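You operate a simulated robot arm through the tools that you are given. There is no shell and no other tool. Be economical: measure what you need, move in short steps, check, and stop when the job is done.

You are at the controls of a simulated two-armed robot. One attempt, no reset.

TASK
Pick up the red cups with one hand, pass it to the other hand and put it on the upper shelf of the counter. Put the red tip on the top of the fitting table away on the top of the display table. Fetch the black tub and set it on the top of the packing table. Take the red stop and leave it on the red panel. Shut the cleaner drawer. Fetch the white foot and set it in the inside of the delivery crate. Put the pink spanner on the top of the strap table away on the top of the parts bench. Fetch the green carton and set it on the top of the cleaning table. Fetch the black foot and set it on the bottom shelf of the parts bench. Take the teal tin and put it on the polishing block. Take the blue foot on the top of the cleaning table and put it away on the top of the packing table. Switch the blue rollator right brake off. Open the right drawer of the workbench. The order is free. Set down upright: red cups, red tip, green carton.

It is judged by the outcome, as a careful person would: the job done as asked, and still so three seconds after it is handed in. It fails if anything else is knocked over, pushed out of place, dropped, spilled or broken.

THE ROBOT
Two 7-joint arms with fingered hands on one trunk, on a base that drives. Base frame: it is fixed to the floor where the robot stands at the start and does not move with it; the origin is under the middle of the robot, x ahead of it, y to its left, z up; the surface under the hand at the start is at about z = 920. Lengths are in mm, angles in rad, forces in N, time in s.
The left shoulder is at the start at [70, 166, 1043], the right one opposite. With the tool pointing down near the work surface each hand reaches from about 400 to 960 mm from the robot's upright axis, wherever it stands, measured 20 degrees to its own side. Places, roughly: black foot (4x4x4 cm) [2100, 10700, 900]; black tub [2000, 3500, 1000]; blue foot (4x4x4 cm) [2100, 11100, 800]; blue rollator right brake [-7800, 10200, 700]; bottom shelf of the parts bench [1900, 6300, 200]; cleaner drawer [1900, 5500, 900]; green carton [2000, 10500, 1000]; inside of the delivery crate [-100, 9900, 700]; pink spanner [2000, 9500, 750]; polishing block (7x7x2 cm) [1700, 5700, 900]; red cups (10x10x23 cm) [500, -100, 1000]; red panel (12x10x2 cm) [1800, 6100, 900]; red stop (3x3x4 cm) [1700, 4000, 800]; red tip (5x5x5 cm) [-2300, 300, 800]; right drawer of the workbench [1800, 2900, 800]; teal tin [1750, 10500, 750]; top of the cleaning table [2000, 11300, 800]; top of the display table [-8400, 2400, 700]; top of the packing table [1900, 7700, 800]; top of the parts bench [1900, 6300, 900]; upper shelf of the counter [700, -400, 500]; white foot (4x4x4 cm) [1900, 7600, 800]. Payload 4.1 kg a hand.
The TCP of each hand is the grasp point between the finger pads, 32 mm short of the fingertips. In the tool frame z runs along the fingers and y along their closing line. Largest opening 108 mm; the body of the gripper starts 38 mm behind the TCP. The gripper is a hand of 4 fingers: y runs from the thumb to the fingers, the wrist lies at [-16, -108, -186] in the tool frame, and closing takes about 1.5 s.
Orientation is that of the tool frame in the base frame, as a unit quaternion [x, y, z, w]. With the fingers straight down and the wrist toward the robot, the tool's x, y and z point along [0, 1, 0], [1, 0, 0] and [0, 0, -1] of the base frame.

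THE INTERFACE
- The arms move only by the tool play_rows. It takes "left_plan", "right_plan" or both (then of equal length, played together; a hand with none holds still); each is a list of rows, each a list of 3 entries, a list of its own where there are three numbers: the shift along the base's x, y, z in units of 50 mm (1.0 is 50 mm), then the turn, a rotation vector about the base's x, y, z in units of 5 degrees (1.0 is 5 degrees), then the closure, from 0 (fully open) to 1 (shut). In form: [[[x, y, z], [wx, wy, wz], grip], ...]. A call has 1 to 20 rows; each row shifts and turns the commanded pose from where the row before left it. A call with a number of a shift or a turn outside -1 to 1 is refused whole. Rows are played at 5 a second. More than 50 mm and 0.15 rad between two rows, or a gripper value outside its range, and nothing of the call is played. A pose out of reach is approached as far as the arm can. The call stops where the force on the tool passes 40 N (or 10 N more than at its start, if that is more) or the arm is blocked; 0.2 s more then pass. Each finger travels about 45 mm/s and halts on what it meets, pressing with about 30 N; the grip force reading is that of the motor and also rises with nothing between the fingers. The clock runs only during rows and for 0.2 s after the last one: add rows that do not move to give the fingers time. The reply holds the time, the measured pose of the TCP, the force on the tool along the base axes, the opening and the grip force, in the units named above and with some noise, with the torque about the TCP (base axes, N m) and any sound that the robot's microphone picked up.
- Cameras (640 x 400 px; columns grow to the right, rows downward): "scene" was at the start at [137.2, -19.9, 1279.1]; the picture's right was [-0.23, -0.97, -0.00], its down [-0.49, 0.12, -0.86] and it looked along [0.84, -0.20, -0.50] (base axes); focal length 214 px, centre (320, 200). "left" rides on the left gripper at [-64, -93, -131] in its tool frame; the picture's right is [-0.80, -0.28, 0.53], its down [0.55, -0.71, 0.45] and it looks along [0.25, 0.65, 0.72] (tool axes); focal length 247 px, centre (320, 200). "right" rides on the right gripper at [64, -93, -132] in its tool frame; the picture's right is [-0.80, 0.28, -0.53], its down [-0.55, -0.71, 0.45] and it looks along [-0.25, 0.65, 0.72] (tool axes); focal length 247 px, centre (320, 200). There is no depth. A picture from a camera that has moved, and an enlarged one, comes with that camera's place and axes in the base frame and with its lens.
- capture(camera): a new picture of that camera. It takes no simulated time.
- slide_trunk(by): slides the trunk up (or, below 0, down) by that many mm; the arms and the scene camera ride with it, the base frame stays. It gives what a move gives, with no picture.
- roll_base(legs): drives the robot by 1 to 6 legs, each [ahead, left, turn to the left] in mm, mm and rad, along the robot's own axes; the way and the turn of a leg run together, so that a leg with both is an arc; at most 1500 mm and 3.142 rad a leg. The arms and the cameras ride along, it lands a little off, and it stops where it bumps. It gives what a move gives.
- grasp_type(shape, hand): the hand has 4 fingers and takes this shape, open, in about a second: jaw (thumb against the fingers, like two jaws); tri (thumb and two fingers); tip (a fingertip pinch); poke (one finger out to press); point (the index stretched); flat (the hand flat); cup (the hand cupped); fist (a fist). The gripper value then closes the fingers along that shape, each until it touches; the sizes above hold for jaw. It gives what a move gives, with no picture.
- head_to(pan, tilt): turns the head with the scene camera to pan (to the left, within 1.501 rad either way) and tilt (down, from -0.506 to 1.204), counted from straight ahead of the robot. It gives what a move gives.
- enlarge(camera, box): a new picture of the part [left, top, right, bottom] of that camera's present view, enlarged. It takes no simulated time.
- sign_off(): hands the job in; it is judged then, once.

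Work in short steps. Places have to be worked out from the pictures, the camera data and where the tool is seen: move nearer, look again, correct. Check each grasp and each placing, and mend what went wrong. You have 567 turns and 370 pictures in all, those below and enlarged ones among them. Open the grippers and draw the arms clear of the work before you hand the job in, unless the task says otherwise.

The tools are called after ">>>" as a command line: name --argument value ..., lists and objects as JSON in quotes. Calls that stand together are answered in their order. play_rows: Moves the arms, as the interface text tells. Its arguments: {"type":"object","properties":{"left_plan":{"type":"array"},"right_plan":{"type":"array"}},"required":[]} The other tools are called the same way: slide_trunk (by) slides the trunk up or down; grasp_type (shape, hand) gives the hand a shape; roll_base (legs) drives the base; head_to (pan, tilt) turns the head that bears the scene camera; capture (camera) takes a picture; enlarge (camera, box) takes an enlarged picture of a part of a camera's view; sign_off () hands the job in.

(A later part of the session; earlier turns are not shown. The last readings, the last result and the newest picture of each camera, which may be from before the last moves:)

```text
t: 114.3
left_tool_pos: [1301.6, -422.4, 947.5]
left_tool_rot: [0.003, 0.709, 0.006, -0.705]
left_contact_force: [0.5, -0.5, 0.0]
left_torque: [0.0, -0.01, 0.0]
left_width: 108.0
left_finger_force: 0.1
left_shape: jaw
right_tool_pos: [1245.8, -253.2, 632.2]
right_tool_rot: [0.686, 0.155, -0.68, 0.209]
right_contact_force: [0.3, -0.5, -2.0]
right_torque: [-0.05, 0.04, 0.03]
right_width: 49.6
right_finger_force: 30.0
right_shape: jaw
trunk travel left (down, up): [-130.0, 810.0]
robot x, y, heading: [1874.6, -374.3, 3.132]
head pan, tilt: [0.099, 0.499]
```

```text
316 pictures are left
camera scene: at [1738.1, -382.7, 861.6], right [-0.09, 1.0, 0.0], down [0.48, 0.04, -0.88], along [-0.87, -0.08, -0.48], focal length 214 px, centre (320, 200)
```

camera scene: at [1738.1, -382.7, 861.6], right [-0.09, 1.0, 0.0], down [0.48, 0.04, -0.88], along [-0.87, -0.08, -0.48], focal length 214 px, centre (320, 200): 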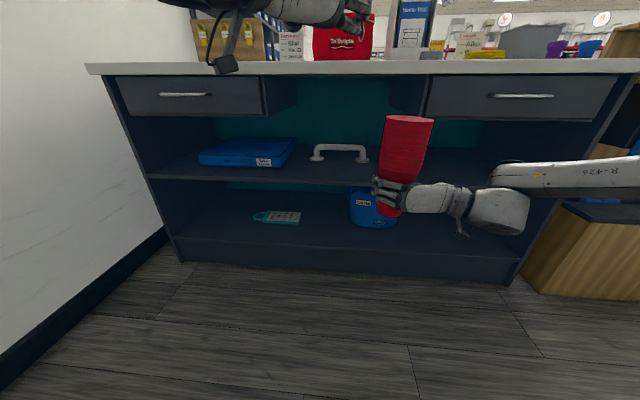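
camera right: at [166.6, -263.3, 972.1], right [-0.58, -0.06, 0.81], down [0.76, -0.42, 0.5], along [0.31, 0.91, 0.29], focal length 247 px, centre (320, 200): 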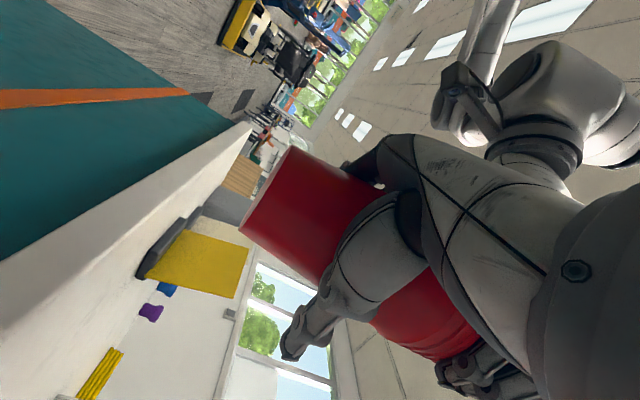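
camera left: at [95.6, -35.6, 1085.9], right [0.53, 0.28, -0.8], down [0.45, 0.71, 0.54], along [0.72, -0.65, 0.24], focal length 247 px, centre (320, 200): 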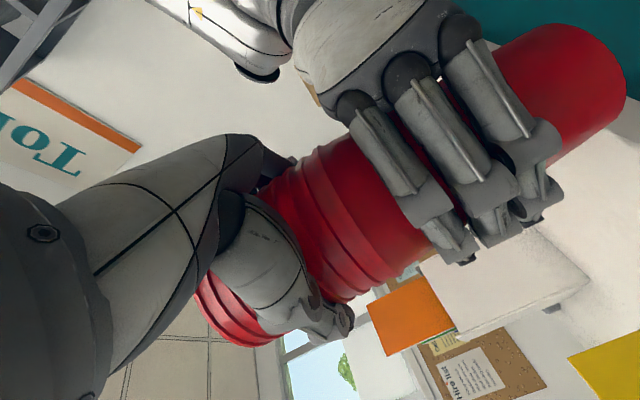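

The left hand needs folding away: I turn it back to fingers-down and take it to the robot's left side, as the right arm had it at the start.

>>> play_rows --left_plan '[[[0.18, -0.44, -0.08], [0.866, -0.866, 0.866], 0], [[0.18, -0.44, -0.08], [0.866, -0.866, 0.866], 0], [[0.18, -0.44, -0.08], [0.866, -0.866, 0.866], 0], [[0.18, -0.44, -0.08], [0.866, -0.866, 0.866], 0], [[0.18, -0.44, -0.08], [0.866, -0.866, 0.866], 0], [[0.18, -0.44, -0.08], [0.866, -0.866, 0.866], 0], [[0.18, -0.44, -0.08], [0.866, -0.866, 0.866], 0], [[0.18, -0.44, -0.08], [0.866, -0.866, 0.866], 0], [[0.18, -0.44, -0.08], [0.866, -0.866, 0.866], 0], [[0.18, -0.44, -0.08], [0.866, -0.866, 0.866], 0], [[0.18, -0.44, -0.08], [0.866, -0.866, 0.866], 0], [[0.18, -0.44, -0.08], [0.866, -0.866, 0.866], 0], [[0.18, -0.44, -0.08], [0.866, -0.866, 0.866], 0], [[0.18, -0.44, -0.08], [0.866, -0.866, 0.866], 0], [[0.18, -0.44, -0.08], [0.866, -0.866, 0.866], 0], [[0.18, -0.44, -0.08], [0.866, -0.866, 0.866], 0]]'

>>> capture --camera "right"

```text
t: 117.7
left_tool_pos: [1414.0, -780.5, 816.4]
left_tool_rot: [0.709, -0.705, -0.007, 0.001]
left_contact_force: [-0.4, 0.1, -0.1]
left_torque: [0.02, 0.0, 0.0]
left_width: 108.1
left_finger_force: 0.2
left_shape: jaw
left hand out of reach, approached as far as the arm can: row 1, 2, 3, 4, 5
right_tool_pos: [1244.9, -254.5, 632.7]
right_tool_rot: [0.685, 0.155, -0.68, 0.209]
right_contact_force: [-0.5, 0.6, -1.4]
right_torque: [0.0, 0.01, -0.01]
right_width: 49.3
right_finger_force: 29.8
right_shape: jaw
trunk travel left (down, up): [-130.0, 810.0]
robot x, y, heading: [1876.4, -374.9, 3.135]
head pan, tilt: [0.099, 0.499]
```

```text
315 pictures are left
camera right: at [1314.2, -112.0, 559.7], right [0.58, 0.08, 0.81], down [-0.75, 0.43, 0.5], along [-0.31, -0.9, 0.31], focal length 247 px, centre (320, 200)
```

right: 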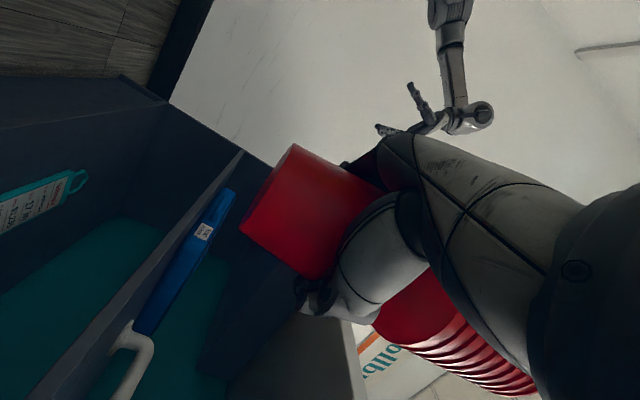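

I pull the left hand in a bit more and close it so it stays clear of the counter edge, then re-check the cup's height against the shelf.

>>> play_rows --left_plan '[[[0.6, -0.6, 0], [0, 0, 0], 0.5], [[0.6, -0.6, 0], [0, 0, 0], 1], [[0, 0, 0], [0, 0, 0], 1], [[0, 0, 0], [0, 0, 0], 1], [[0, 0, 0], [0, 0, 0], 1]]'

>>> enlarge --camera "scene" --box '[200, 100, 520, 300]'

```text
t: 118.9
left_tool_pos: [1477.8, -842.3, 816.8]
left_tool_rot: [0.709, -0.705, -0.006, 0.003]
left_contact_force: [0.7, -0.4, -0.1]
left_torque: [0.01, -0.01, 0.0]
left_width: 3.0
left_finger_force: 0.1
left_shape: jaw
right_tool_pos: [1244.9, -254.3, 632.9]
right_tool_rot: [0.685, 0.155, -0.68, 0.209]
right_contact_force: [-0.5, 0.9, -1.7]
right_torque: [0.0, -0.02, 0.01]
right_width: 49.1
right_finger_force: 30.2
right_shape: jaw
trunk travel left (down, up): [-130.0, 810.0]
robot x, y, heading: [1879.6, -375.4, 3.136]
head pan, tilt: [0.099, 0.499]
```

```text
2.00 times, centred on (360, 200) of scene
camera zoom: at [1738.0, -382.8, 861.5], right [-0.09, 1.0, 0.0], down [0.48, 0.04, -0.88], along [-0.87, -0.08, -0.48], focal length 429 px, centre (240, 200)
```

zoom: 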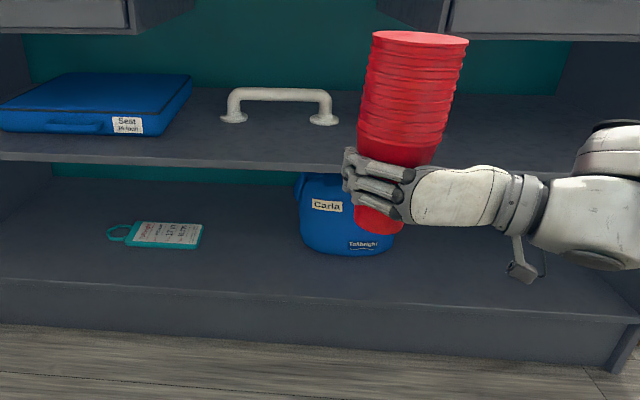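

Shelf edge is near x≈960, top ≈518. I drive in at the present height to bring the cups to about (880, -330).

>>> roll_base --legs '[[0, 76, 0], [365, 0, 0]]'

>>> capture --camera "scene"

>>> capture --camera "right"

```text
t: 121.8
left_tool_pos: [1113.0, -916.8, 817.1]
left_tool_rot: [0.71, -0.705, -0.006, 0.002]
left_contact_force: [0.2, 1.3, 0.9]
left_torque: [0.02, 0.0, 0.0]
left_width: 0.0
left_finger_force: 29.9
left_shape: jaw
right_tool_pos: [878.7, -328.6, 632.1]
right_tool_rot: [0.685, 0.156, -0.68, 0.211]
right_contact_force: [0.2, -0.5, -1.4]
right_torque: [0.0, 0.04, -0.02]
right_width: 49.1
right_finger_force: 29.9
right_shape: jaw
trunk travel left (down, up): [-130.0, 810.0]
robot x, y, heading: [1514.9, -449.6, 3.137]
head pan, tilt: [0.099, 0.499]
```

```text
313 pictures are left
camera scene: at [1372.0, -456.3, 861.5], right [-0.09, 1.0, 0.0], down [0.48, 0.05, -0.88], along [-0.87, -0.08, -0.48], focal length 214 px, centre (320, 200)
```

scene: 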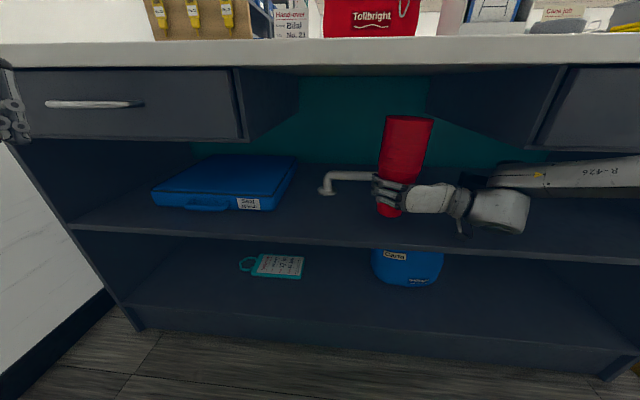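

```text
312 pictures are left
camera right: at [947.4, -186.8, 559.6], right [0.58, 0.08, 0.81], down [-0.76, 0.42, 0.5], along [-0.3, -0.9, 0.31], focal length 247 px, centre (320, 200)
```

right: 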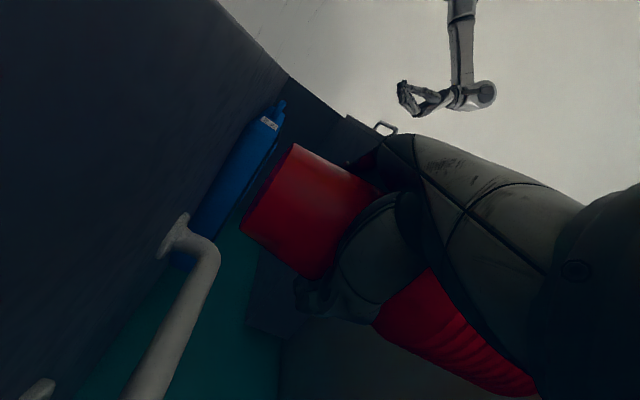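

The cups are over the shelf, 85 mm inside the edge. I lower the trunk 40 mm, then creep down with the arm until contact.

>>> slide_trunk --by -38

>>> play_rows --right_plan '[[[0, 0, -0.1], [0, 0, 0], 1], [[0, 0, -0.1], [0, 0, 0], 1]]'

>>> enlarge --camera "scene" --box '[280, 100, 520, 250]'

```text
t: 122.5
left_tool_pos: [1114.7, -915.5, 786.4]
left_tool_rot: [0.709, -0.706, -0.007, 0.002]
left_contact_force: [0.0, 0.5, 0.2]
left_torque: [-0.01, 0.01, -0.02]
left_width: 0.0
left_finger_force: 29.8
left_shape: jaw
right_tool_pos: [878.4, -328.5, 612.0]
right_tool_rot: [-0.678, -0.156, 0.687, -0.209]
right_contact_force: [7.2, -0.9, 17.7]
right_torque: [3.02, -2.09, -1.2]
right_width: 49.3
right_finger_force: 30.0
right_shape: jaw
trunk travel left (down, up): [-99.0, 841.0]
robot x, y, heading: [1513.9, -450.9, 3.137]
head pan, tilt: [0.099, 0.499]
stopped: the force on the tool passed its limit at 53 N (the readings are from after the stop); the commanded pose is now the measured one
```

```text
t: 122.9
left_tool_pos: [1114.2, -916.0, 786.6]
left_tool_rot: [0.71, -0.705, -0.007, 0.003]
left_contact_force: [0.3, 0.7, 0.6]
left_torque: [0.0, -0.03, 0.03]
left_width: 0.2
left_finger_force: 30.2
left_shape: jaw
right_tool_pos: [878.0, -328.4, 612.4]
right_tool_rot: [-0.676, -0.156, 0.689, -0.209]
right_contact_force: [6.1, 0.1, 22.5]
right_torque: [3.81, -2.34, -0.95]
right_width: 49.3
right_finger_force: 29.8
right_shape: jaw
trunk travel left (down, up): [-99.0, 841.0]
robot x, y, heading: [1513.8, -449.7, 3.135]
head pan, tilt: [0.099, 0.499]
stopped in row 2 (right hand): the force on the tool passed its limit at 45 N (the readings are from after the stop); the commanded pose is now the measured one
```

```text
2.67 times, centred on (400, 175) of scene
camera zoom: at [1374.2, -456.6, 831.0], right [-0.09, 1.0, 0.0], down [0.47, 0.05, -0.88], along [-0.88, -0.08, -0.48], focal length 572 px, centre (107, 267)
```

zoom: 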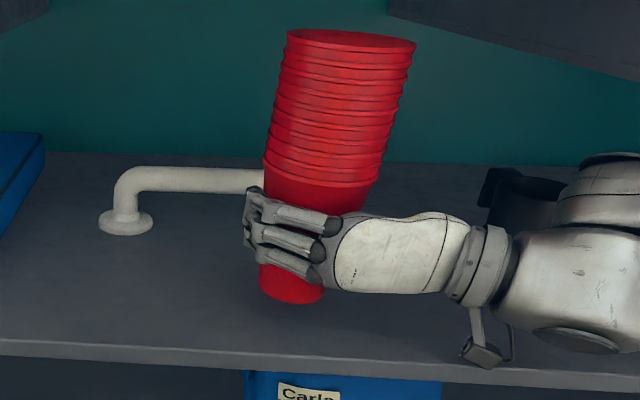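

The torque shows that the wrist's hanging part, not the cup, met the shelf edge. I raise 30 mm and yaw the hand 30° about the cups so the wrist moves outside the shelf.

>>> play_rows --right_plan '[[[0, 0, 0.4], [0, 0, 0], 1], [[0, 0, 0.3], [0, 0, 0], 1], [[0, 0, 0], [0, 0, -1], 1], [[0, 0, 0], [0, 0, -1], 1], [[0, 0, 0], [0, 0, -1], 1], [[0, 0, 0], [0, 0, -1], 1], [[0, 0, 0], [0, 0, -1], 1], [[0, 0, 0], [0, 0, -1], 1]]'

>>> enlarge --camera "scene" --box '[280, 100, 520, 250]'

```text
t: 124.7
left_tool_pos: [1112.7, -915.1, 785.1]
left_tool_rot: [0.709, -0.706, -0.006, 0.003]
left_contact_force: [0.1, -0.6, -0.2]
left_torque: [-0.02, 0.05, 0.0]
left_width: 0.0
left_finger_force: 29.8
left_shape: jaw
right_tool_pos: [875.4, -327.6, 643.6]
right_tool_rot: [-0.695, 0.025, 0.718, -0.023]
right_contact_force: [0.4, 0.4, -0.5]
right_torque: [0.01, 0.01, 0.0]
right_width: 49.0
right_finger_force: 30.0
right_shape: jaw
trunk travel left (down, up): [-99.0, 841.0]
robot x, y, heading: [1513.7, -451.3, 3.139]
head pan, tilt: [0.099, 0.499]
```

```text
2.67 times, centred on (400, 175) of scene
camera zoom: at [1372.1, -455.9, 830.6], right [-0.09, 1.0, 0.0], down [0.48, 0.04, -0.88], along [-0.87, -0.08, -0.48], focal length 572 px, centre (107, 267)
```

zoom: 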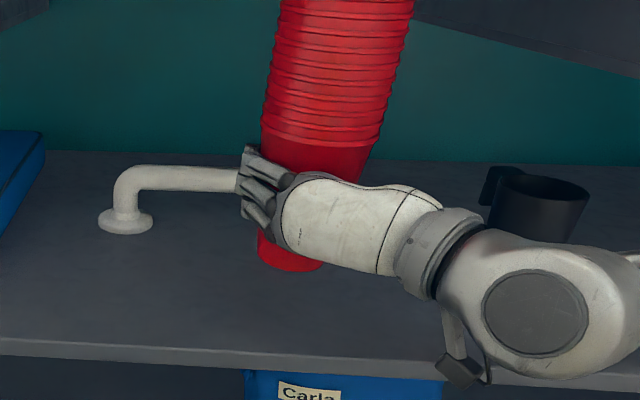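

All in reach and the wrist is now outside the shelf. I lower again.

>>> slide_trunk --by -48

>>> play_rows --right_plan '[[[0, 0, -0.08], [0, 0, 0], 1], [[0, 0, -0.08], [0, 0, 0], 1], [[0, 0, -0.08], [0, 0, 0], 1], [[0, 0, -0.08], [0, 0, 0], 1]]'

>>> enlarge --camera "scene" --box '[280, 100, 520, 250]'

```text
t: 125.6
left_tool_pos: [1112.3, -915.7, 738.3]
left_tool_rot: [0.709, -0.705, -0.006, 0.003]
left_contact_force: [-0.6, 0.1, -0.3]
left_torque: [0.0, 0.0, -0.02]
left_width: 0.1
left_finger_force: 29.9
left_shape: jaw
right_tool_pos: [876.8, -327.9, 596.3]
right_tool_rot: [-0.695, 0.025, 0.718, -0.024]
right_contact_force: [1.2, 0.3, -0.5]
right_torque: [0.0, 0.01, 0.01]
right_width: 49.3
right_finger_force: 29.7
right_shape: jaw
trunk travel left (down, up): [-51.0, 889.0]
robot x, y, heading: [1511.5, -445.6, 3.13]
head pan, tilt: [0.099, 0.499]
```

```text
t: 126.6
left_tool_pos: [1111.5, -914.2, 737.3]
left_tool_rot: [0.709, -0.705, -0.007, 0.002]
left_contact_force: [-0.2, 0.0, -1.0]
left_torque: [0.01, 0.01, 0.0]
left_width: 0.1
left_finger_force: 30.1
left_shape: jaw
right_tool_pos: [878.0, -327.9, 579.7]
right_tool_rot: [-0.695, 0.025, 0.718, -0.024]
right_contact_force: [-0.2, 0.3, -1.7]
right_torque: [-0.01, 0.0, -0.02]
right_width: 49.2
right_finger_force: 30.4
right_shape: jaw
trunk travel left (down, up): [-51.0, 889.0]
robot x, y, heading: [1515.9, -449.5, 3.137]
head pan, tilt: [0.099, 0.499]
```

```text
2.67 times, centred on (400, 175) of scene
camera zoom: at [1372.2, -455.9, 782.6], right [-0.09, 1.0, 0.0], down [0.48, 0.04, -0.88], along [-0.87, -0.08, -0.48], focal length 572 px, centre (107, 267)
```

zoom: 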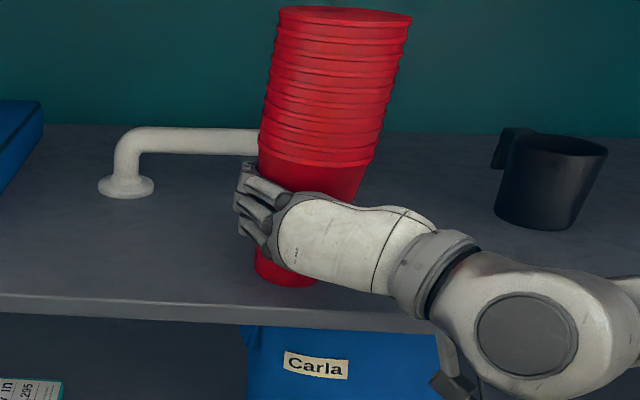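

No contact yet. I keep creeping down.

>>> play_rows --right_plan '[[[0, 0, -0.08], [0, 0, 0], 1], [[0, 0, -0.08], [0, 0, 0], 1], [[0, 0, -0.08], [0, 0, 0], 1], [[0, 0, -0.08], [0, 0, 0], 1]]'

>>> capture --camera "right"

```text
t: 127.6
left_tool_pos: [1113.5, -915.6, 737.9]
left_tool_rot: [0.709, -0.705, -0.007, 0.002]
left_contact_force: [-0.1, -1.3, 0.5]
left_torque: [0.02, -0.07, 0.01]
left_width: 0.0
left_finger_force: 30.3
left_shape: jaw
right_tool_pos: [878.0, -328.1, 565.0]
right_tool_rot: [-0.694, 0.025, 0.72, -0.024]
right_contact_force: [-2.2, -1.3, 17.6]
right_torque: [0.34, -0.09, 0.07]
right_width: 43.3
right_finger_force: 30.2
right_shape: jaw
trunk travel left (down, up): [-51.0, 889.0]
robot x, y, heading: [1515.0, -447.8, 3.137]
head pan, tilt: [0.099, 0.499]
```

```text
308 pictures are left
camera right: at [1007.0, -238.7, 489.4], right [0.56, -0.23, 0.8], down [-0.43, 0.74, 0.51], along [-0.71, -0.63, 0.32], focal length 247 px, centre (320, 200)
```

right: 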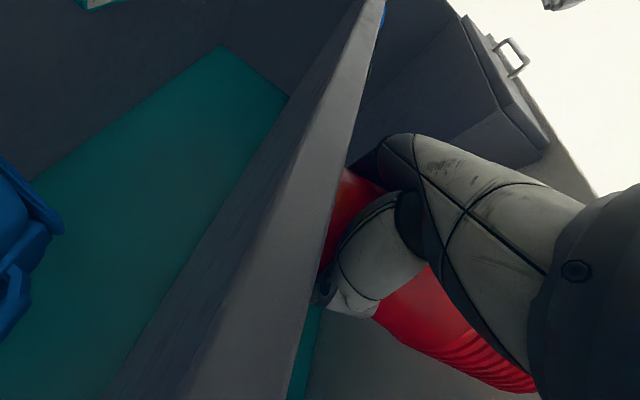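

The cups rest on the shelf (17 N, contact below the hand). I open slowly and check before withdrawing.

>>> play_rows --right_plan '[[[0, 0, 0.06], [0, 0, 0], 1], [[0, 0, 0], [0, 0, 0], 0.7], [[0, 0, 0], [0, 0, 0], 0.5], [[0, 0, 0], [0, 0, 0], 0.3], [[0, 0, 0], [0, 0, 0], 0.1], [[0, 0, 0], [0, 0, 0], 0], [[0, 0, 0], [0, 0, 0], 0], [[0, 0, 0], [0, 0, 0], 0]]'

>>> enlarge --camera "scene" --box '[280, 100, 520, 250]'

```text
t: 129.4
left_tool_pos: [1113.5, -915.5, 738.0]
left_tool_rot: [0.708, -0.706, -0.006, 0.002]
left_contact_force: [-0.3, -0.4, 0.4]
left_torque: [-0.01, 0.05, 0.0]
left_width: 0.0
left_finger_force: 30.2
left_shape: jaw
right_tool_pos: [876.5, -327.3, 566.1]
right_tool_rot: [-0.695, 0.025, 0.718, -0.024]
right_contact_force: [0.0, -0.1, 0.4]
right_torque: [0.01, 0.03, 0.02]
right_width: 107.7
right_finger_force: 0.1
right_shape: jaw
trunk travel left (down, up): [-51.0, 889.0]
robot x, y, heading: [1515.7, -449.2, 3.138]
head pan, tilt: [0.099, 0.499]
```

```text
2.67 times, centred on (400, 175) of scene
camera zoom: at [1372.2, -455.9, 782.6], right [-0.09, 1.0, 0.0], down [0.48, 0.04, -0.88], along [-0.87, -0.08, -0.48], focal length 572 px, centre (107, 267)
```

zoom: 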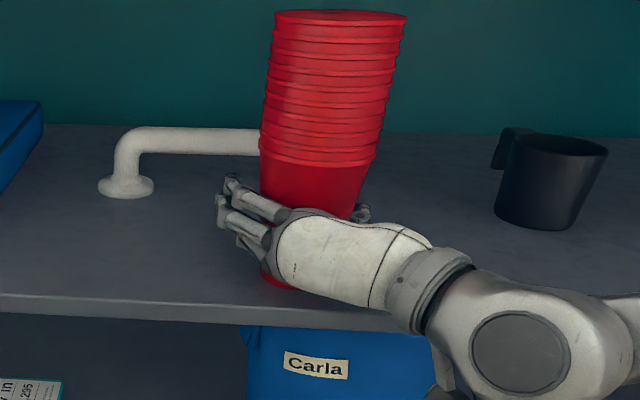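

The stack stands freely. I back the base away and look.

>>> roll_base --legs '[[-250, 0, 0]]'

>>> capture --camera "scene"

```text
t: 131.2
left_tool_pos: [1362.2, -915.5, 737.3]
left_tool_rot: [0.707, -0.707, -0.006, 0.003]
left_contact_force: [0.3, 0.5, -0.3]
left_torque: [-0.04, 0.01, 0.01]
left_width: 0.0
left_finger_force: 30.2
left_shape: jaw
right_tool_pos: [1129.0, -327.7, 566.3]
right_tool_rot: [-0.694, 0.026, 0.719, -0.023]
right_contact_force: [-0.8, 0.0, 0.5]
right_torque: [0.0, 0.03, 0.01]
right_width: 107.8
right_finger_force: 0.0
right_shape: jaw
trunk travel left (down, up): [-51.0, 889.0]
robot x, y, heading: [1765.4, -453.0, 3.133]
head pan, tilt: [0.099, 0.499]
```

```text
306 pictures are left
camera scene: at [1624.3, -457.4, 782.6], right [-0.09, 1.0, 0.0], down [0.48, 0.04, -0.88], along [-0.87, -0.08, -0.48], focal length 214 px, centre (320, 200)
```

scene: 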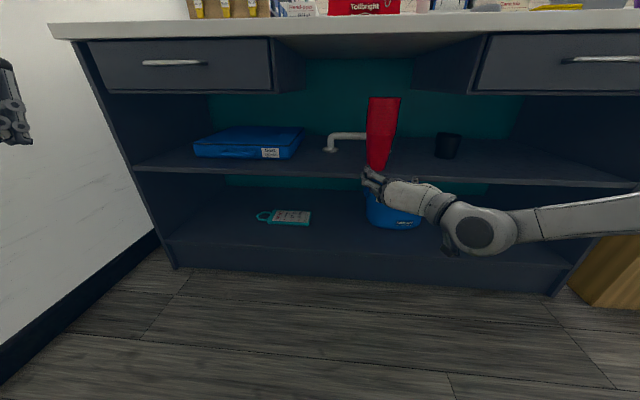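

Cups placed and upright. Now I fold the right arm to the fingers-down pose at its side, for driving.

>>> play_rows --right_plan '[[[0.26, 0.45, 0.25], [-0.866, -0.866, -0.866], 0], [[0.26, 0.45, 0.25], [-0.866, -0.866, -0.866], 0], [[0.26, 0.45, 0.25], [-0.866, -0.866, -0.866], 0], [[0.26, 0.45, 0.25], [-0.866, -0.866, -0.866], 0], [[0.26, 0.45, 0.25], [-0.866, -0.866, -0.866], 0], [[0.26, 0.45, 0.25], [-0.866, -0.866, -0.866], 0], [[0.26, 0.45, 0.25], [-0.866, -0.866, -0.866], 0], [[0.26, 0.45, 0.25], [-0.866, -0.866, -0.866], 0], [[0.26, 0.45, 0.25], [-0.866, -0.866, -0.866], 0], [[0.26, 0.45, 0.25], [-0.866, -0.866, -0.866], 0], [[0.26, 0.45, 0.25], [-0.866, -0.866, -0.866], 0], [[0.26, 0.45, 0.25], [-0.866, -0.866, -0.866], 0], [[0.26, 0.45, 0.25], [-0.866, -0.866, -0.866], 0], [[0.26, 0.45, 0.25], [-0.866, -0.866, -0.866], 0], [[0.26, 0.45, 0.25], [-0.866, -0.866, -0.866], 0], [[0.26, 0.45, 0.25], [-0.866, -0.866, -0.866], 0]]'

>>> slide_trunk --by 400

>>> slide_trunk --by 400

>>> capture --camera "scene"

```text
t: 134.6
left_tool_pos: [1363.1, -916.2, 737.1]
left_tool_rot: [-0.707, 0.708, 0.007, -0.002]
left_contact_force: [0.0, -0.2, 0.5]
left_torque: [-0.01, -0.02, 0.0]
left_width: 0.0
left_finger_force: 30.2
left_shape: jaw
right_tool_pos: [1337.8, 30.9, 766.4]
right_tool_rot: [-0.681, 0.732, 0.008, 0.014]
right_contact_force: [-0.6, -0.3, -0.6]
right_torque: [-0.01, 0.02, -0.03]
right_width: 107.8
right_finger_force: 0.0
right_shape: jaw
trunk travel left (down, up): [-51.0, 889.0]
robot x, y, heading: [1767.7, -450.9, 3.13]
head pan, tilt: [0.099, 0.499]
```

```text
t: 138.5
left_tool_pos: [1363.5, -915.5, 1136.9]
left_tool_rot: [0.708, -0.706, -0.006, 0.003]
left_contact_force: [-0.2, 0.1, 0.5]
left_torque: [-0.02, -0.01, 0.01]
left_width: 0.0
left_finger_force: 29.9
left_shape: jaw
right_tool_pos: [1337.9, 29.9, 1164.4]
right_tool_rot: [-0.681, 0.732, 0.009, 0.015]
right_contact_force: [-0.1, -0.1, 0.5]
right_torque: [-0.02, -0.02, 0.03]
right_width: 107.8
right_finger_force: 0.0
right_shape: jaw
trunk travel left (down, up): [-451.0, 489.0]
robot x, y, heading: [1767.5, -450.6, 3.139]
head pan, tilt: [0.099, 0.499]
```

```text
t: 142.3
left_tool_pos: [1362.7, -916.4, 1538.2]
left_tool_rot: [0.708, -0.706, -0.007, 0.003]
left_contact_force: [-0.2, -0.2, 0.1]
left_torque: [-0.01, 0.01, -0.02]
left_width: 0.1
left_finger_force: 29.9
left_shape: jaw
right_tool_pos: [1337.0, 31.5, 1564.6]
right_tool_rot: [-0.682, 0.731, 0.009, 0.014]
right_contact_force: [-0.4, -0.6, 0.1]
right_torque: [0.0, -0.05, -0.02]
right_width: 107.9
right_finger_force: 0.1
right_shape: jaw
trunk travel left (down, up): [-851.0, 89.0]
robot x, y, heading: [1766.5, -447.6, 3.134]
head pan, tilt: [0.099, 0.499]
```

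```text
305 pictures are left
camera scene: at [1624.3, -457.3, 1582.6], right [-0.09, 1.0, 0.0], down [0.48, 0.04, -0.88], along [-0.87, -0.08, -0.48], focal length 214 px, centre (320, 200)
```

scene: 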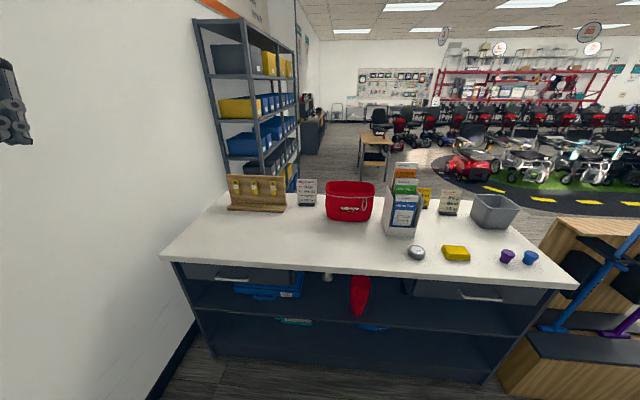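

Everything on the counter is in place. I retrace the path out of the aisle and turn to face the workbench (+x).

>>> roll_base --legs '[[50, -1000, 0], [0, -740, 0], [774, -547, 0]]'

>>> roll_base --legs '[[0, 0, -3.13], [0, 900, 0]]'

>>> slide_trunk --by -300

>>> head_to --pan 0.1 --tilt 0.5

>>> capture --camera "scene"

```text
t: 155.8
left_tool_pos: [545.0, 1392.8, 1536.8]
left_tool_rot: [0.71, -0.704, -0.006, 0.002]
left_contact_force: [-0.2, 0.1, 0.2]
left_torque: [0.01, 0.01, -0.02]
left_width: 0.0
left_finger_force: 29.7
left_shape: jaw
right_tool_pos: [511.4, 2341.4, 1565.9]
right_tool_rot: [-0.684, 0.729, 0.01, 0.013]
right_contact_force: [0.1, -0.6, -0.6]
right_torque: [-0.01, 0.0, 0.0]
right_width: 107.9
right_finger_force: 0.0
right_shape: jaw
trunk travel left (down, up): [-851.0, 89.0]
robot x, y, heading: [942.6, 1859.3, 3.143]
head pan, tilt: [0.099, 0.499]
```

```text
t: 167.6
left_tool_pos: [1216.4, 3247.8, 1539.1]
left_tool_rot: [0.671, 0.741, 0.003, 0.007]
left_contact_force: [-0.3, 0.8, 0.4]
left_torque: [0.05, 0.01, -0.02]
left_width: 0.0
left_finger_force: 30.2
left_shape: jaw
right_tool_pos: [1334.0, 2307.8, 1564.3]
right_tool_rot: [0.698, 0.716, -0.013, 0.01]
right_contact_force: [-0.3, -1.1, -0.4]
right_torque: [-0.03, -0.02, 0.0]
right_width: 107.7
right_finger_force: 0.0
right_shape: jaw
trunk travel left (down, up): [-851.0, 89.0]
robot x, y, heading: [860.6, 2748.8, 0.086]
head pan, tilt: [0.099, 0.499]
```

```text
t: 170.6
left_tool_pos: [1217.5, 3248.7, 1238.1]
left_tool_rot: [0.671, 0.741, 0.002, 0.006]
left_contact_force: [-0.2, -0.1, -0.1]
left_torque: [0.04, 0.02, 0.01]
left_width: 0.0
left_finger_force: 30.0
left_shape: jaw
right_tool_pos: [1333.7, 2309.0, 1265.0]
right_tool_rot: [0.698, 0.716, -0.012, 0.011]
right_contact_force: [-0.2, -0.1, -0.2]
right_torque: [0.01, 0.0, 0.02]
right_width: 107.9
right_finger_force: 0.1
right_shape: jaw
trunk travel left (down, up): [-551.0, 389.0]
robot x, y, heading: [865.1, 2746.5, 0.089]
head pan, tilt: [0.099, 0.499]
```

```text
t: 171.2
left_tool_pos: [1218.5, 3248.8, 1238.6]
left_tool_rot: [0.671, 0.741, 0.002, 0.006]
left_contact_force: [0.8, 0.3, -0.2]
left_torque: [0.0, -0.02, -0.01]
left_width: 0.0
left_finger_force: 30.4
left_shape: jaw
right_tool_pos: [1334.8, 2309.4, 1265.1]
right_tool_rot: [0.698, 0.716, -0.013, 0.01]
right_contact_force: [-0.4, -0.6, 0.4]
right_torque: [-0.02, 0.0, 0.0]
right_width: 107.8
right_finger_force: 0.0
right_shape: jaw
trunk travel left (down, up): [-551.0, 389.0]
robot x, y, heading: [863.7, 2745.2, 0.088]
head pan, tilt: [0.099, 0.499]
```

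```text
304 pictures are left
camera scene: at [999.1, 2769.5, 1282.7], right [0.19, -0.98, 0.0], down [-0.47, -0.09, -0.88], along [0.86, 0.16, -0.48], focal length 214 px, centre (320, 200)
```

scene: 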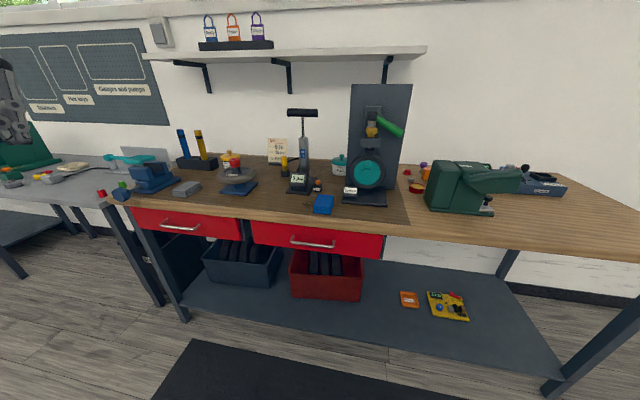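

The workbench's right drawer (red, handle around (1565, 2903, 785)) is in view. I square up the heading and move so the right hand faces the handle.

>>> roll_base --legs '[[0, 0, -0.088], [0, 380, 0]]'

>>> head_to --pan -0.3 --tilt 0.6

>>> capture --camera "scene"

```text
t: 174.0
left_tool_pos: [1258.6, 3589.8, 1238.0]
left_tool_rot: [0.702, 0.712, 0.002, 0.007]
left_contact_force: [0.3, 0.3, -0.2]
left_torque: [-0.05, -0.02, 0.03]
left_width: 0.0
left_finger_force: 30.7
left_shape: jaw
right_tool_pos: [1295.1, 2644.1, 1265.0]
right_tool_rot: [0.728, 0.686, -0.014, 0.009]
right_contact_force: [-0.5, 0.8, 0.1]
right_torque: [0.0, 0.0, -0.02]
right_width: 107.9
right_finger_force: 0.1
right_shape: jaw
trunk travel left (down, up): [-551.0, 389.0]
robot x, y, heading: [860.0, 3122.7, -0.001]
head pan, tilt: [0.099, 0.499]
```

```text
t: 174.9
left_tool_pos: [1257.2, 3590.0, 1237.9]
left_tool_rot: [0.701, 0.713, 0.003, 0.006]
left_contact_force: [-0.2, -0.6, -0.4]
left_torque: [0.03, 0.01, 0.01]
left_width: 0.2
left_finger_force: 30.3
left_shape: jaw
right_tool_pos: [1295.5, 2643.9, 1264.8]
right_tool_rot: [0.727, 0.687, -0.013, 0.01]
right_contact_force: [-0.5, -0.6, -0.1]
right_torque: [0.0, 0.03, 0.01]
right_width: 107.7
right_finger_force: 0.1
right_shape: jaw
trunk travel left (down, up): [-551.0, 389.0]
robot x, y, heading: [861.3, 3121.3, 0.006]
head pan, tilt: [-0.3, 0.6]
```

```text
303 pictures are left
camera scene: at [994.0, 3095.3, 1273.6], right [-0.29, -0.96, 0.0], down [-0.54, 0.16, -0.83], along [0.79, -0.24, -0.56], focal length 214 px, centre (320, 200)
```

scene: 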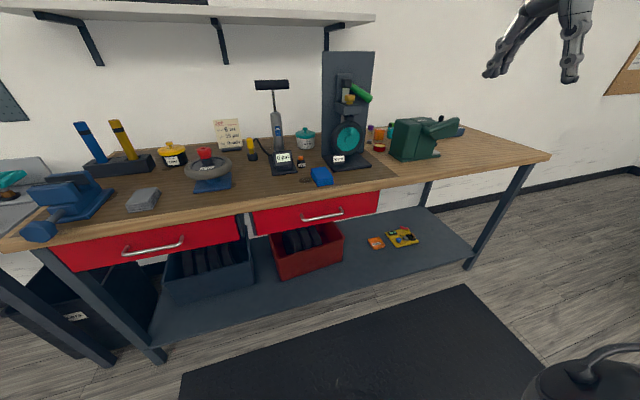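

Triangulating both views, the handle is near (1586, 2907, 782). I pitch the right hand to 30° below horizontal and bring it in front of the handle.

>>> play_rows --right_plan '[[[0.2, 0.35, -0.4], [0, -1, 0.05], 0], [[0.2, 0.35, -0.4], [0, -1, 0.05], 0], [[0.2, 0.35, -0.4], [0, -1, 0.05], 0], [[0.2, 0.35, -0.4], [0, -1, 0.05], 0], [[0.2, 0.35, -0.4], [0, -1, 0.05], 0], [[0.2, 0.35, -0.4], [0, -1, 0.05], 0], [[0.2, 0.35, -0.4], [0, -1, 0.05], 0], [[0.2, 0.35, -0.4], [0, -1, 0.05], 0], [[0.2, 0.35, -0.4], [0, -1, 0.05], 0], [[0.2, 0.35, -0.4], [0, -1, 0.05], 0], [[0.2, 0.35, -0.4], [0, -1, 0.05], 0], [[0.2, 0.35, -0.4], [0, -1, 0.05], 0]]'

>>> capture --camera "scene"

>>> capture --camera "right"

```text
t: 177.5
left_tool_pos: [1258.6, 3590.6, 1237.4]
left_tool_rot: [0.701, 0.713, 0.001, 0.006]
left_contact_force: [0.3, 0.1, 0.3]
left_torque: [0.01, -0.01, 0.0]
left_width: 0.0
left_finger_force: 29.8
left_shape: jaw
right_tool_pos: [1398.2, 2813.8, 1083.1]
right_tool_rot: [0.618, 0.608, 0.352, 0.352]
right_contact_force: [0.7, 0.4, 0.1]
right_torque: [0.01, -0.02, -0.02]
right_width: 107.8
right_finger_force: 0.0
right_shape: jaw
right hand out of reach, approached as far as the arm can: row 7, 8, 9
trunk travel left (down, up): [-551.0, 389.0]
robot x, y, heading: [858.2, 3119.6, 0.007]
head pan, tilt: [-0.3, 0.6]
```

```text
302 pictures are left
camera scene: at [995.3, 3096.3, 1273.4], right [-0.29, -0.96, 0.0], down [-0.54, 0.16, -0.82], along [0.79, -0.24, -0.57], focal length 214 px, centre (320, 200)
```

scene: 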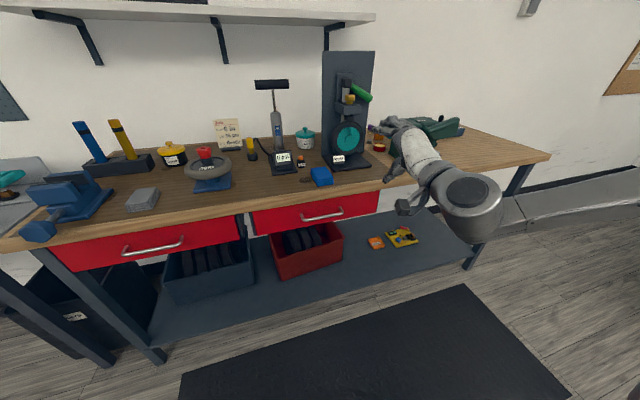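

```text
301 pictures are left
camera right: at [1239.4, 2882.0, 1069.3], right [-0.33, -0.8, 0.51], down [0.02, -0.54, -0.84], along [0.94, -0.26, 0.2], focal length 247 px, centre (320, 200)
```

right: 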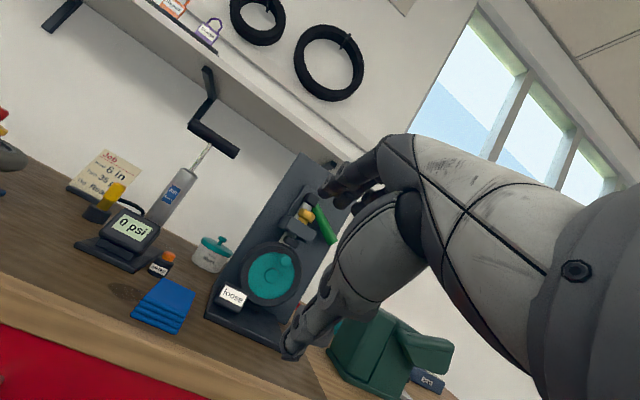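

Orientation is right. I lower the trunk 230 mm and move the hand to just in front of the handle.

>>> slide_trunk --by -230

>>> play_rows --right_plan '[[[0.4, 0.62, -0.2], [0, 0, 0], 0], [[0.6, 0.62, -0.2], [0, 0, 0], 0], [[0.8, 0.62, -0.2], [0, 0, 0], 0], [[0, 0, 0], [0, 0, 0], 0]]'

>>> capture --camera "scene"

>>> capture --camera "right"

```text
t: 179.9
left_tool_pos: [1257.0, 3589.5, 1007.6]
left_tool_rot: [0.702, 0.713, 0.003, 0.006]
left_contact_force: [-0.4, 0.0, 0.0]
left_torque: [0.01, -0.01, 0.0]
left_width: 0.0
left_finger_force: 30.3
left_shape: jaw
right_tool_pos: [1397.5, 2813.7, 852.6]
right_tool_rot: [0.618, 0.608, 0.352, 0.352]
right_contact_force: [0.5, 0.1, 0.3]
right_torque: [-0.01, -0.01, 0.01]
right_width: 108.1
right_finger_force: 0.1
right_shape: jaw
trunk travel left (down, up): [-321.0, 619.0]
robot x, y, heading: [860.7, 3121.3, 0.004]
head pan, tilt: [-0.3, 0.6]
```

```text
refused: row 3 steps farther than a row can; nothing moved
```

```text
300 pictures are left
camera scene: at [993.9, 3095.5, 1043.6], right [-0.29, -0.96, 0.0], down [-0.54, 0.17, -0.83], along [0.79, -0.24, -0.56], focal length 214 px, centre (320, 200)
```

scene: 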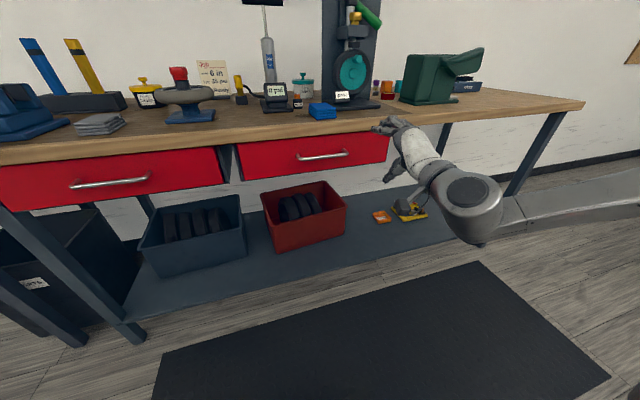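

```text
299 pictures are left
camera right: at [1238.3, 2881.4, 840.1], right [-0.33, -0.8, 0.51], down [0.02, -0.54, -0.84], along [0.94, -0.26, 0.2], focal length 247 px, centre (320, 200)
```

right: 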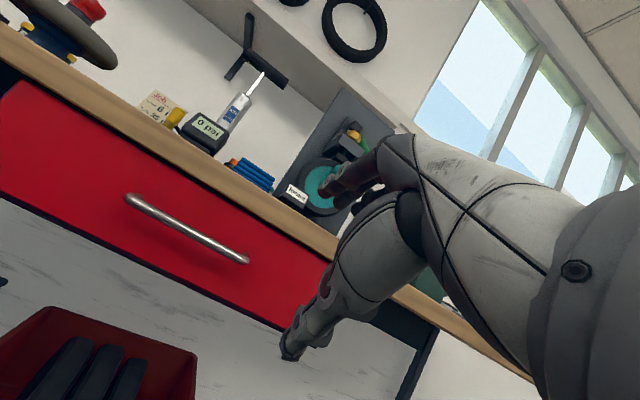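

Consistent handle estimate (1588, 2908, 788). I go to the pre-grasp point in smaller steps.

>>> play_rows --right_plan '[[[0.6, 0.47, -0.12], [0, 0, 0], 0], [[0.6, 0.47, -0.12], [0, 0, 0], 0], [[0.6, 0.47, -0.12], [0, 0, 0], 0], [[0.6, 0.47, -0.12], [0, 0, 0], 0], [[0, 0, 0], [0, 0, 0], 0]]'

>>> enlarge --camera "scene" --box '[220, 80, 460, 230]'

>>> capture --camera "right"

```text
t: 181.1
left_tool_pos: [1258.0, 3591.6, 1008.9]
left_tool_rot: [0.701, 0.713, 0.002, 0.006]
left_contact_force: [0.3, 0.6, 0.1]
left_torque: [-0.02, 0.02, -0.01]
left_width: 0.0
left_finger_force: 30.8
left_shape: jaw
right_tool_pos: [1517.9, 2906.7, 829.6]
right_tool_rot: [0.619, 0.608, 0.352, 0.352]
right_contact_force: [-0.7, 0.3, -0.4]
right_torque: [0.01, 0.0, -0.01]
right_width: 108.0
right_finger_force: 0.0
right_shape: jaw
trunk travel left (down, up): [-321.0, 619.0]
robot x, y, heading: [862.3, 3118.1, 0.004]
head pan, tilt: [-0.3, 0.6]
```

```text
2.67 times, centred on (340, 155) of scene
camera zoom: at [993.6, 3095.6, 1043.6], right [-0.29, -0.96, 0.0], down [-0.54, 0.17, -0.83], along [0.79, -0.24, -0.56], focal length 572 px, centre (267, 320)
```

zoom: 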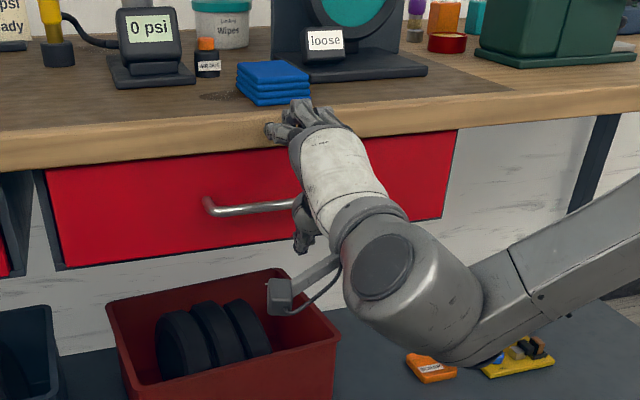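

```text
297 pictures are left
camera right: at [1356.8, 2974.8, 816.3], right [-0.33, -0.8, 0.51], down [0.02, -0.54, -0.84], along [0.94, -0.26, 0.2], focal length 247 px, centre (320, 200)
```

right: 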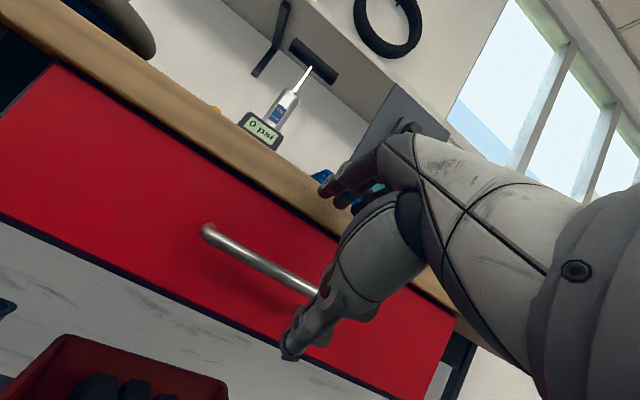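

The open upper fingers would meet the bench-top edge, so I half-close the hand first (≈50 mm gap), then advance along its axis.

>>> play_rows --right_plan '[[[0, 0, 0], [0, 0, 0], 0.3], [[0, 0, 0], [0, 0, 0], 0.5], [[0, 0, 0], [0, 0, 0], 0.52], [[0.35, 0, -0.2], [0, 0, 0], 0.52], [[0.35, 0, -0.2], [0, 0, 0], 0.52], [[0.25, 0, -0.15], [0, 0, 0], 0.52], [[0, 0, 0], [0, 0, 0], 0.52]]'

>>> enlarge --camera "scene" --box '[220, 80, 460, 230]'

>>> capture --camera "right"

```text
t: 182.7
left_tool_pos: [1254.9, 3591.2, 1009.0]
left_tool_rot: [0.702, 0.712, 0.003, 0.008]
left_contact_force: [-0.5, 0.4, -0.2]
left_torque: [0.01, 0.01, 0.01]
left_width: 0.0
left_finger_force: 29.8
left_shape: jaw
right_tool_pos: [1549.0, 2888.4, 821.8]
right_tool_rot: [0.618, 0.608, 0.352, 0.353]
right_contact_force: [-12.6, 3.9, 0.7]
right_torque: [-0.14, -0.41, 0.1]
right_width: 50.9
right_finger_force: 0.2
right_shape: jaw
right hand out of reach, approached as far as the arm can: row 4, 5, 6
trunk travel left (down, up): [-321.0, 619.0]
robot x, y, heading: [857.9, 3119.5, 0.004]
head pan, tilt: [-0.3, 0.6]
```

```text
2.67 times, centred on (340, 155) of scene
camera zoom: at [992.0, 3096.0, 1043.9], right [-0.29, -0.96, 0.0], down [-0.54, 0.16, -0.83], along [0.79, -0.24, -0.56], focal length 572 px, centre (267, 320)
```

zoom: 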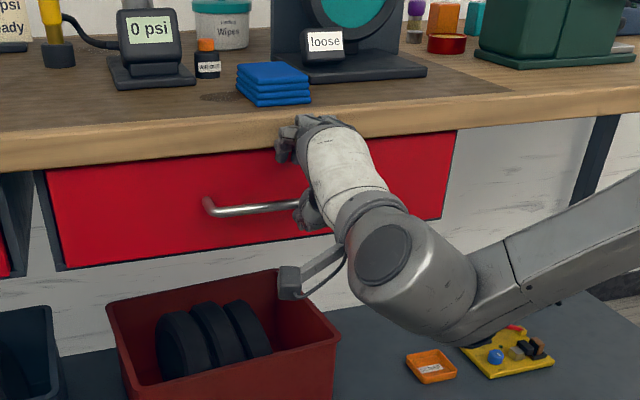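

```text
295 pictures are left
camera right: at [1388.8, 2955.8, 807.2], right [-0.33, -0.8, 0.51], down [0.03, -0.54, -0.84], along [0.94, -0.26, 0.2], focal length 247 px, centre (320, 200)
```

right: 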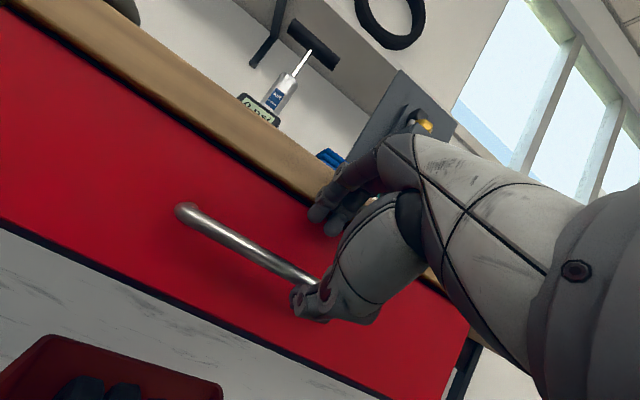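

The thumb tip is level with the bar. I back off slightly, lower 22 mm, and then let the base do the forward motion.

>>> play_rows --right_plan '[[[-0.4, 0.1, 0], [0, 0, 0], 0.52], [[0, 0.15, -0.44], [0, 0, 0], 0.52], [[0, 0, 0], [0, 0, 0], 0.52]]'

>>> roll_base --legs '[[35, 0, 0]]'

>>> capture --camera "right"

>>> enlarge --camera "scene" --box '[220, 80, 460, 230]'

```text
t: 183.5
left_tool_pos: [1256.9, 3590.3, 1007.7]
left_tool_rot: [0.702, 0.713, 0.002, 0.007]
left_contact_force: [-0.1, 0.2, 0.9]
left_torque: [-0.03, -0.02, -0.02]
left_width: 0.3
left_finger_force: 30.5
left_shape: jaw
right_tool_pos: [1526.3, 2890.9, 802.6]
right_tool_rot: [0.62, 0.608, 0.351, 0.352]
right_contact_force: [0.6, 0.1, 0.1]
right_torque: [-0.03, 0.01, 0.02]
right_width: 51.8
right_finger_force: 0.0
right_shape: jaw
right hand out of reach, approached as far as the arm can: row 2
trunk travel left (down, up): [-321.0, 619.0]
robot x, y, heading: [862.4, 3120.8, 0.001]
head pan, tilt: [-0.3, 0.6]
```

```text
t: 184.4
left_tool_pos: [1291.8, 3589.1, 1007.3]
left_tool_rot: [0.702, 0.712, 0.002, 0.006]
left_contact_force: [0.1, 0.2, -0.2]
left_torque: [-0.01, 0.0, -0.03]
left_width: 0.1
left_finger_force: 29.7
left_shape: jaw
right_tool_pos: [1559.5, 2890.7, 802.9]
right_tool_rot: [0.619, 0.608, 0.351, 0.352]
right_contact_force: [-20.9, 1.2, -12.6]
right_torque: [0.06, -0.26, -0.16]
right_width: 46.4
right_finger_force: 0.0
right_shape: jaw
trunk travel left (down, up): [-321.0, 619.0]
robot x, y, heading: [897.4, 3119.6, 0.002]
head pan, tilt: [-0.3, 0.6]
```

```text
294 pictures are left
camera right: at [1399.8, 2959.0, 789.3], right [-0.33, -0.8, 0.51], down [0.02, -0.54, -0.84], along [0.95, -0.26, 0.19], focal length 247 px, centre (320, 200)
```

right: 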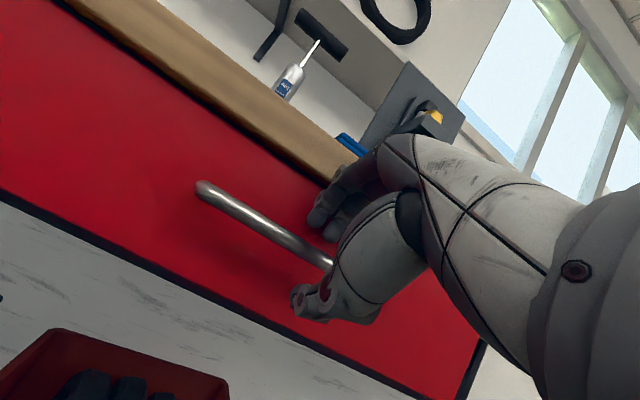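

```text
2.67 times, centred on (340, 155) of scene
camera zoom: at [1028.2, 3095.3, 1043.5], right [-0.29, -0.96, 0.0], down [-0.54, 0.17, -0.83], along [0.79, -0.24, -0.56], focal length 572 px, centre (267, 320)
```

zoom: 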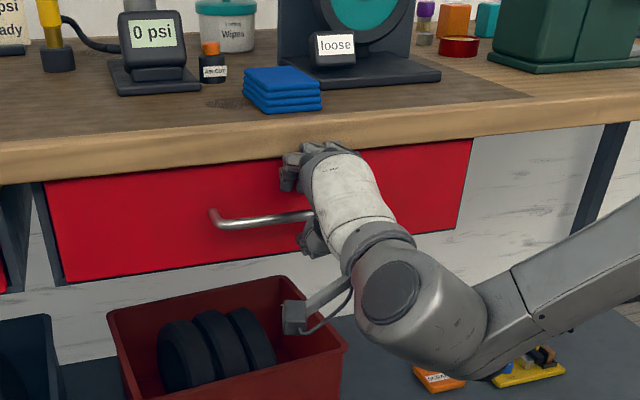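

The bar now lies between thumb and fingers. I close on it.

>>> play_rows --right_plan '[[[0, 0, 0], [0, 0, 0], 0.7], [[0, 0, 0], [0, 0, 0], 0.85], [[0, 0, 0], [0, 0, 0], 1], [[0, 0, 0], [0, 0, 0], 1], [[0, 0, 0], [0, 0, 0], 1], [[0, 0, 0], [0, 0, 0], 1]]'

>>> capture --camera "right"

```text
t: 185.8
left_tool_pos: [1293.9, 3589.7, 1007.5]
left_tool_rot: [0.702, 0.713, 0.002, 0.006]
left_contact_force: [0.3, -0.3, 0.2]
left_torque: [0.0, 0.01, 0.05]
left_width: 0.0
left_finger_force: 30.3
left_shape: jaw
right_tool_pos: [1561.2, 2891.4, 799.2]
right_tool_rot: [0.62, 0.609, 0.349, 0.35]
right_contact_force: [1.4, -0.2, -9.4]
right_torque: [-0.02, 0.06, 0.05]
right_width: 5.1
right_finger_force: 30.0
right_shape: jaw
trunk travel left (down, up): [-321.0, 619.0]
robot x, y, heading: [897.1, 3120.9, 0.006]
head pan, tilt: [-0.3, 0.6]
```

```text
292 pictures are left
camera right: at [1401.2, 2959.0, 787.6], right [-0.32, -0.8, 0.51], down [0.02, -0.54, -0.84], along [0.95, -0.26, 0.19], focal length 247 px, centre (320, 200)
```

right: 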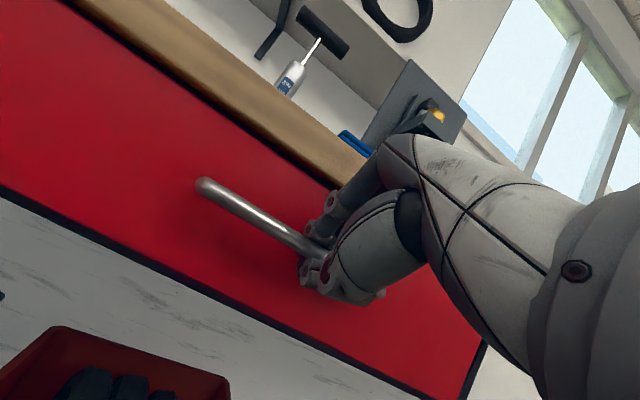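

It looks gripped on the bar. I pull back with the base 80 mm and check.

>>> roll_base --legs '[[-80, 0, 0]]'

>>> capture --camera "scene"

```text
t: 186.8
left_tool_pos: [1210.5, 3590.8, 1007.7]
left_tool_rot: [0.702, 0.712, 0.001, 0.005]
left_contact_force: [0.5, -0.8, -0.3]
left_torque: [-0.01, -0.01, -0.02]
left_width: 0.0
left_finger_force: 29.8
left_shape: jaw
right_tool_pos: [1480.1, 2892.4, 800.6]
right_tool_rot: [0.619, 0.609, 0.35, 0.351]
right_contact_force: [0.4, 2.5, -14.3]
right_torque: [0.06, 0.08, 0.06]
right_width: 6.2
right_finger_force: 29.4
right_shape: jaw
trunk travel left (down, up): [-321.0, 619.0]
robot x, y, heading: [814.1, 3117.8, 0.002]
head pan, tilt: [-0.3, 0.6]
```

```text
291 pictures are left
camera scene: at [948.7, 3095.0, 1043.3], right [-0.29, -0.96, 0.0], down [-0.54, 0.17, -0.82], along [0.79, -0.24, -0.57], focal length 214 px, centre (320, 200)
```

scene: 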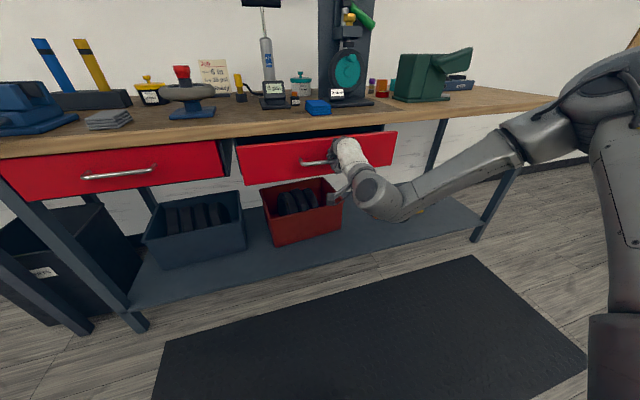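

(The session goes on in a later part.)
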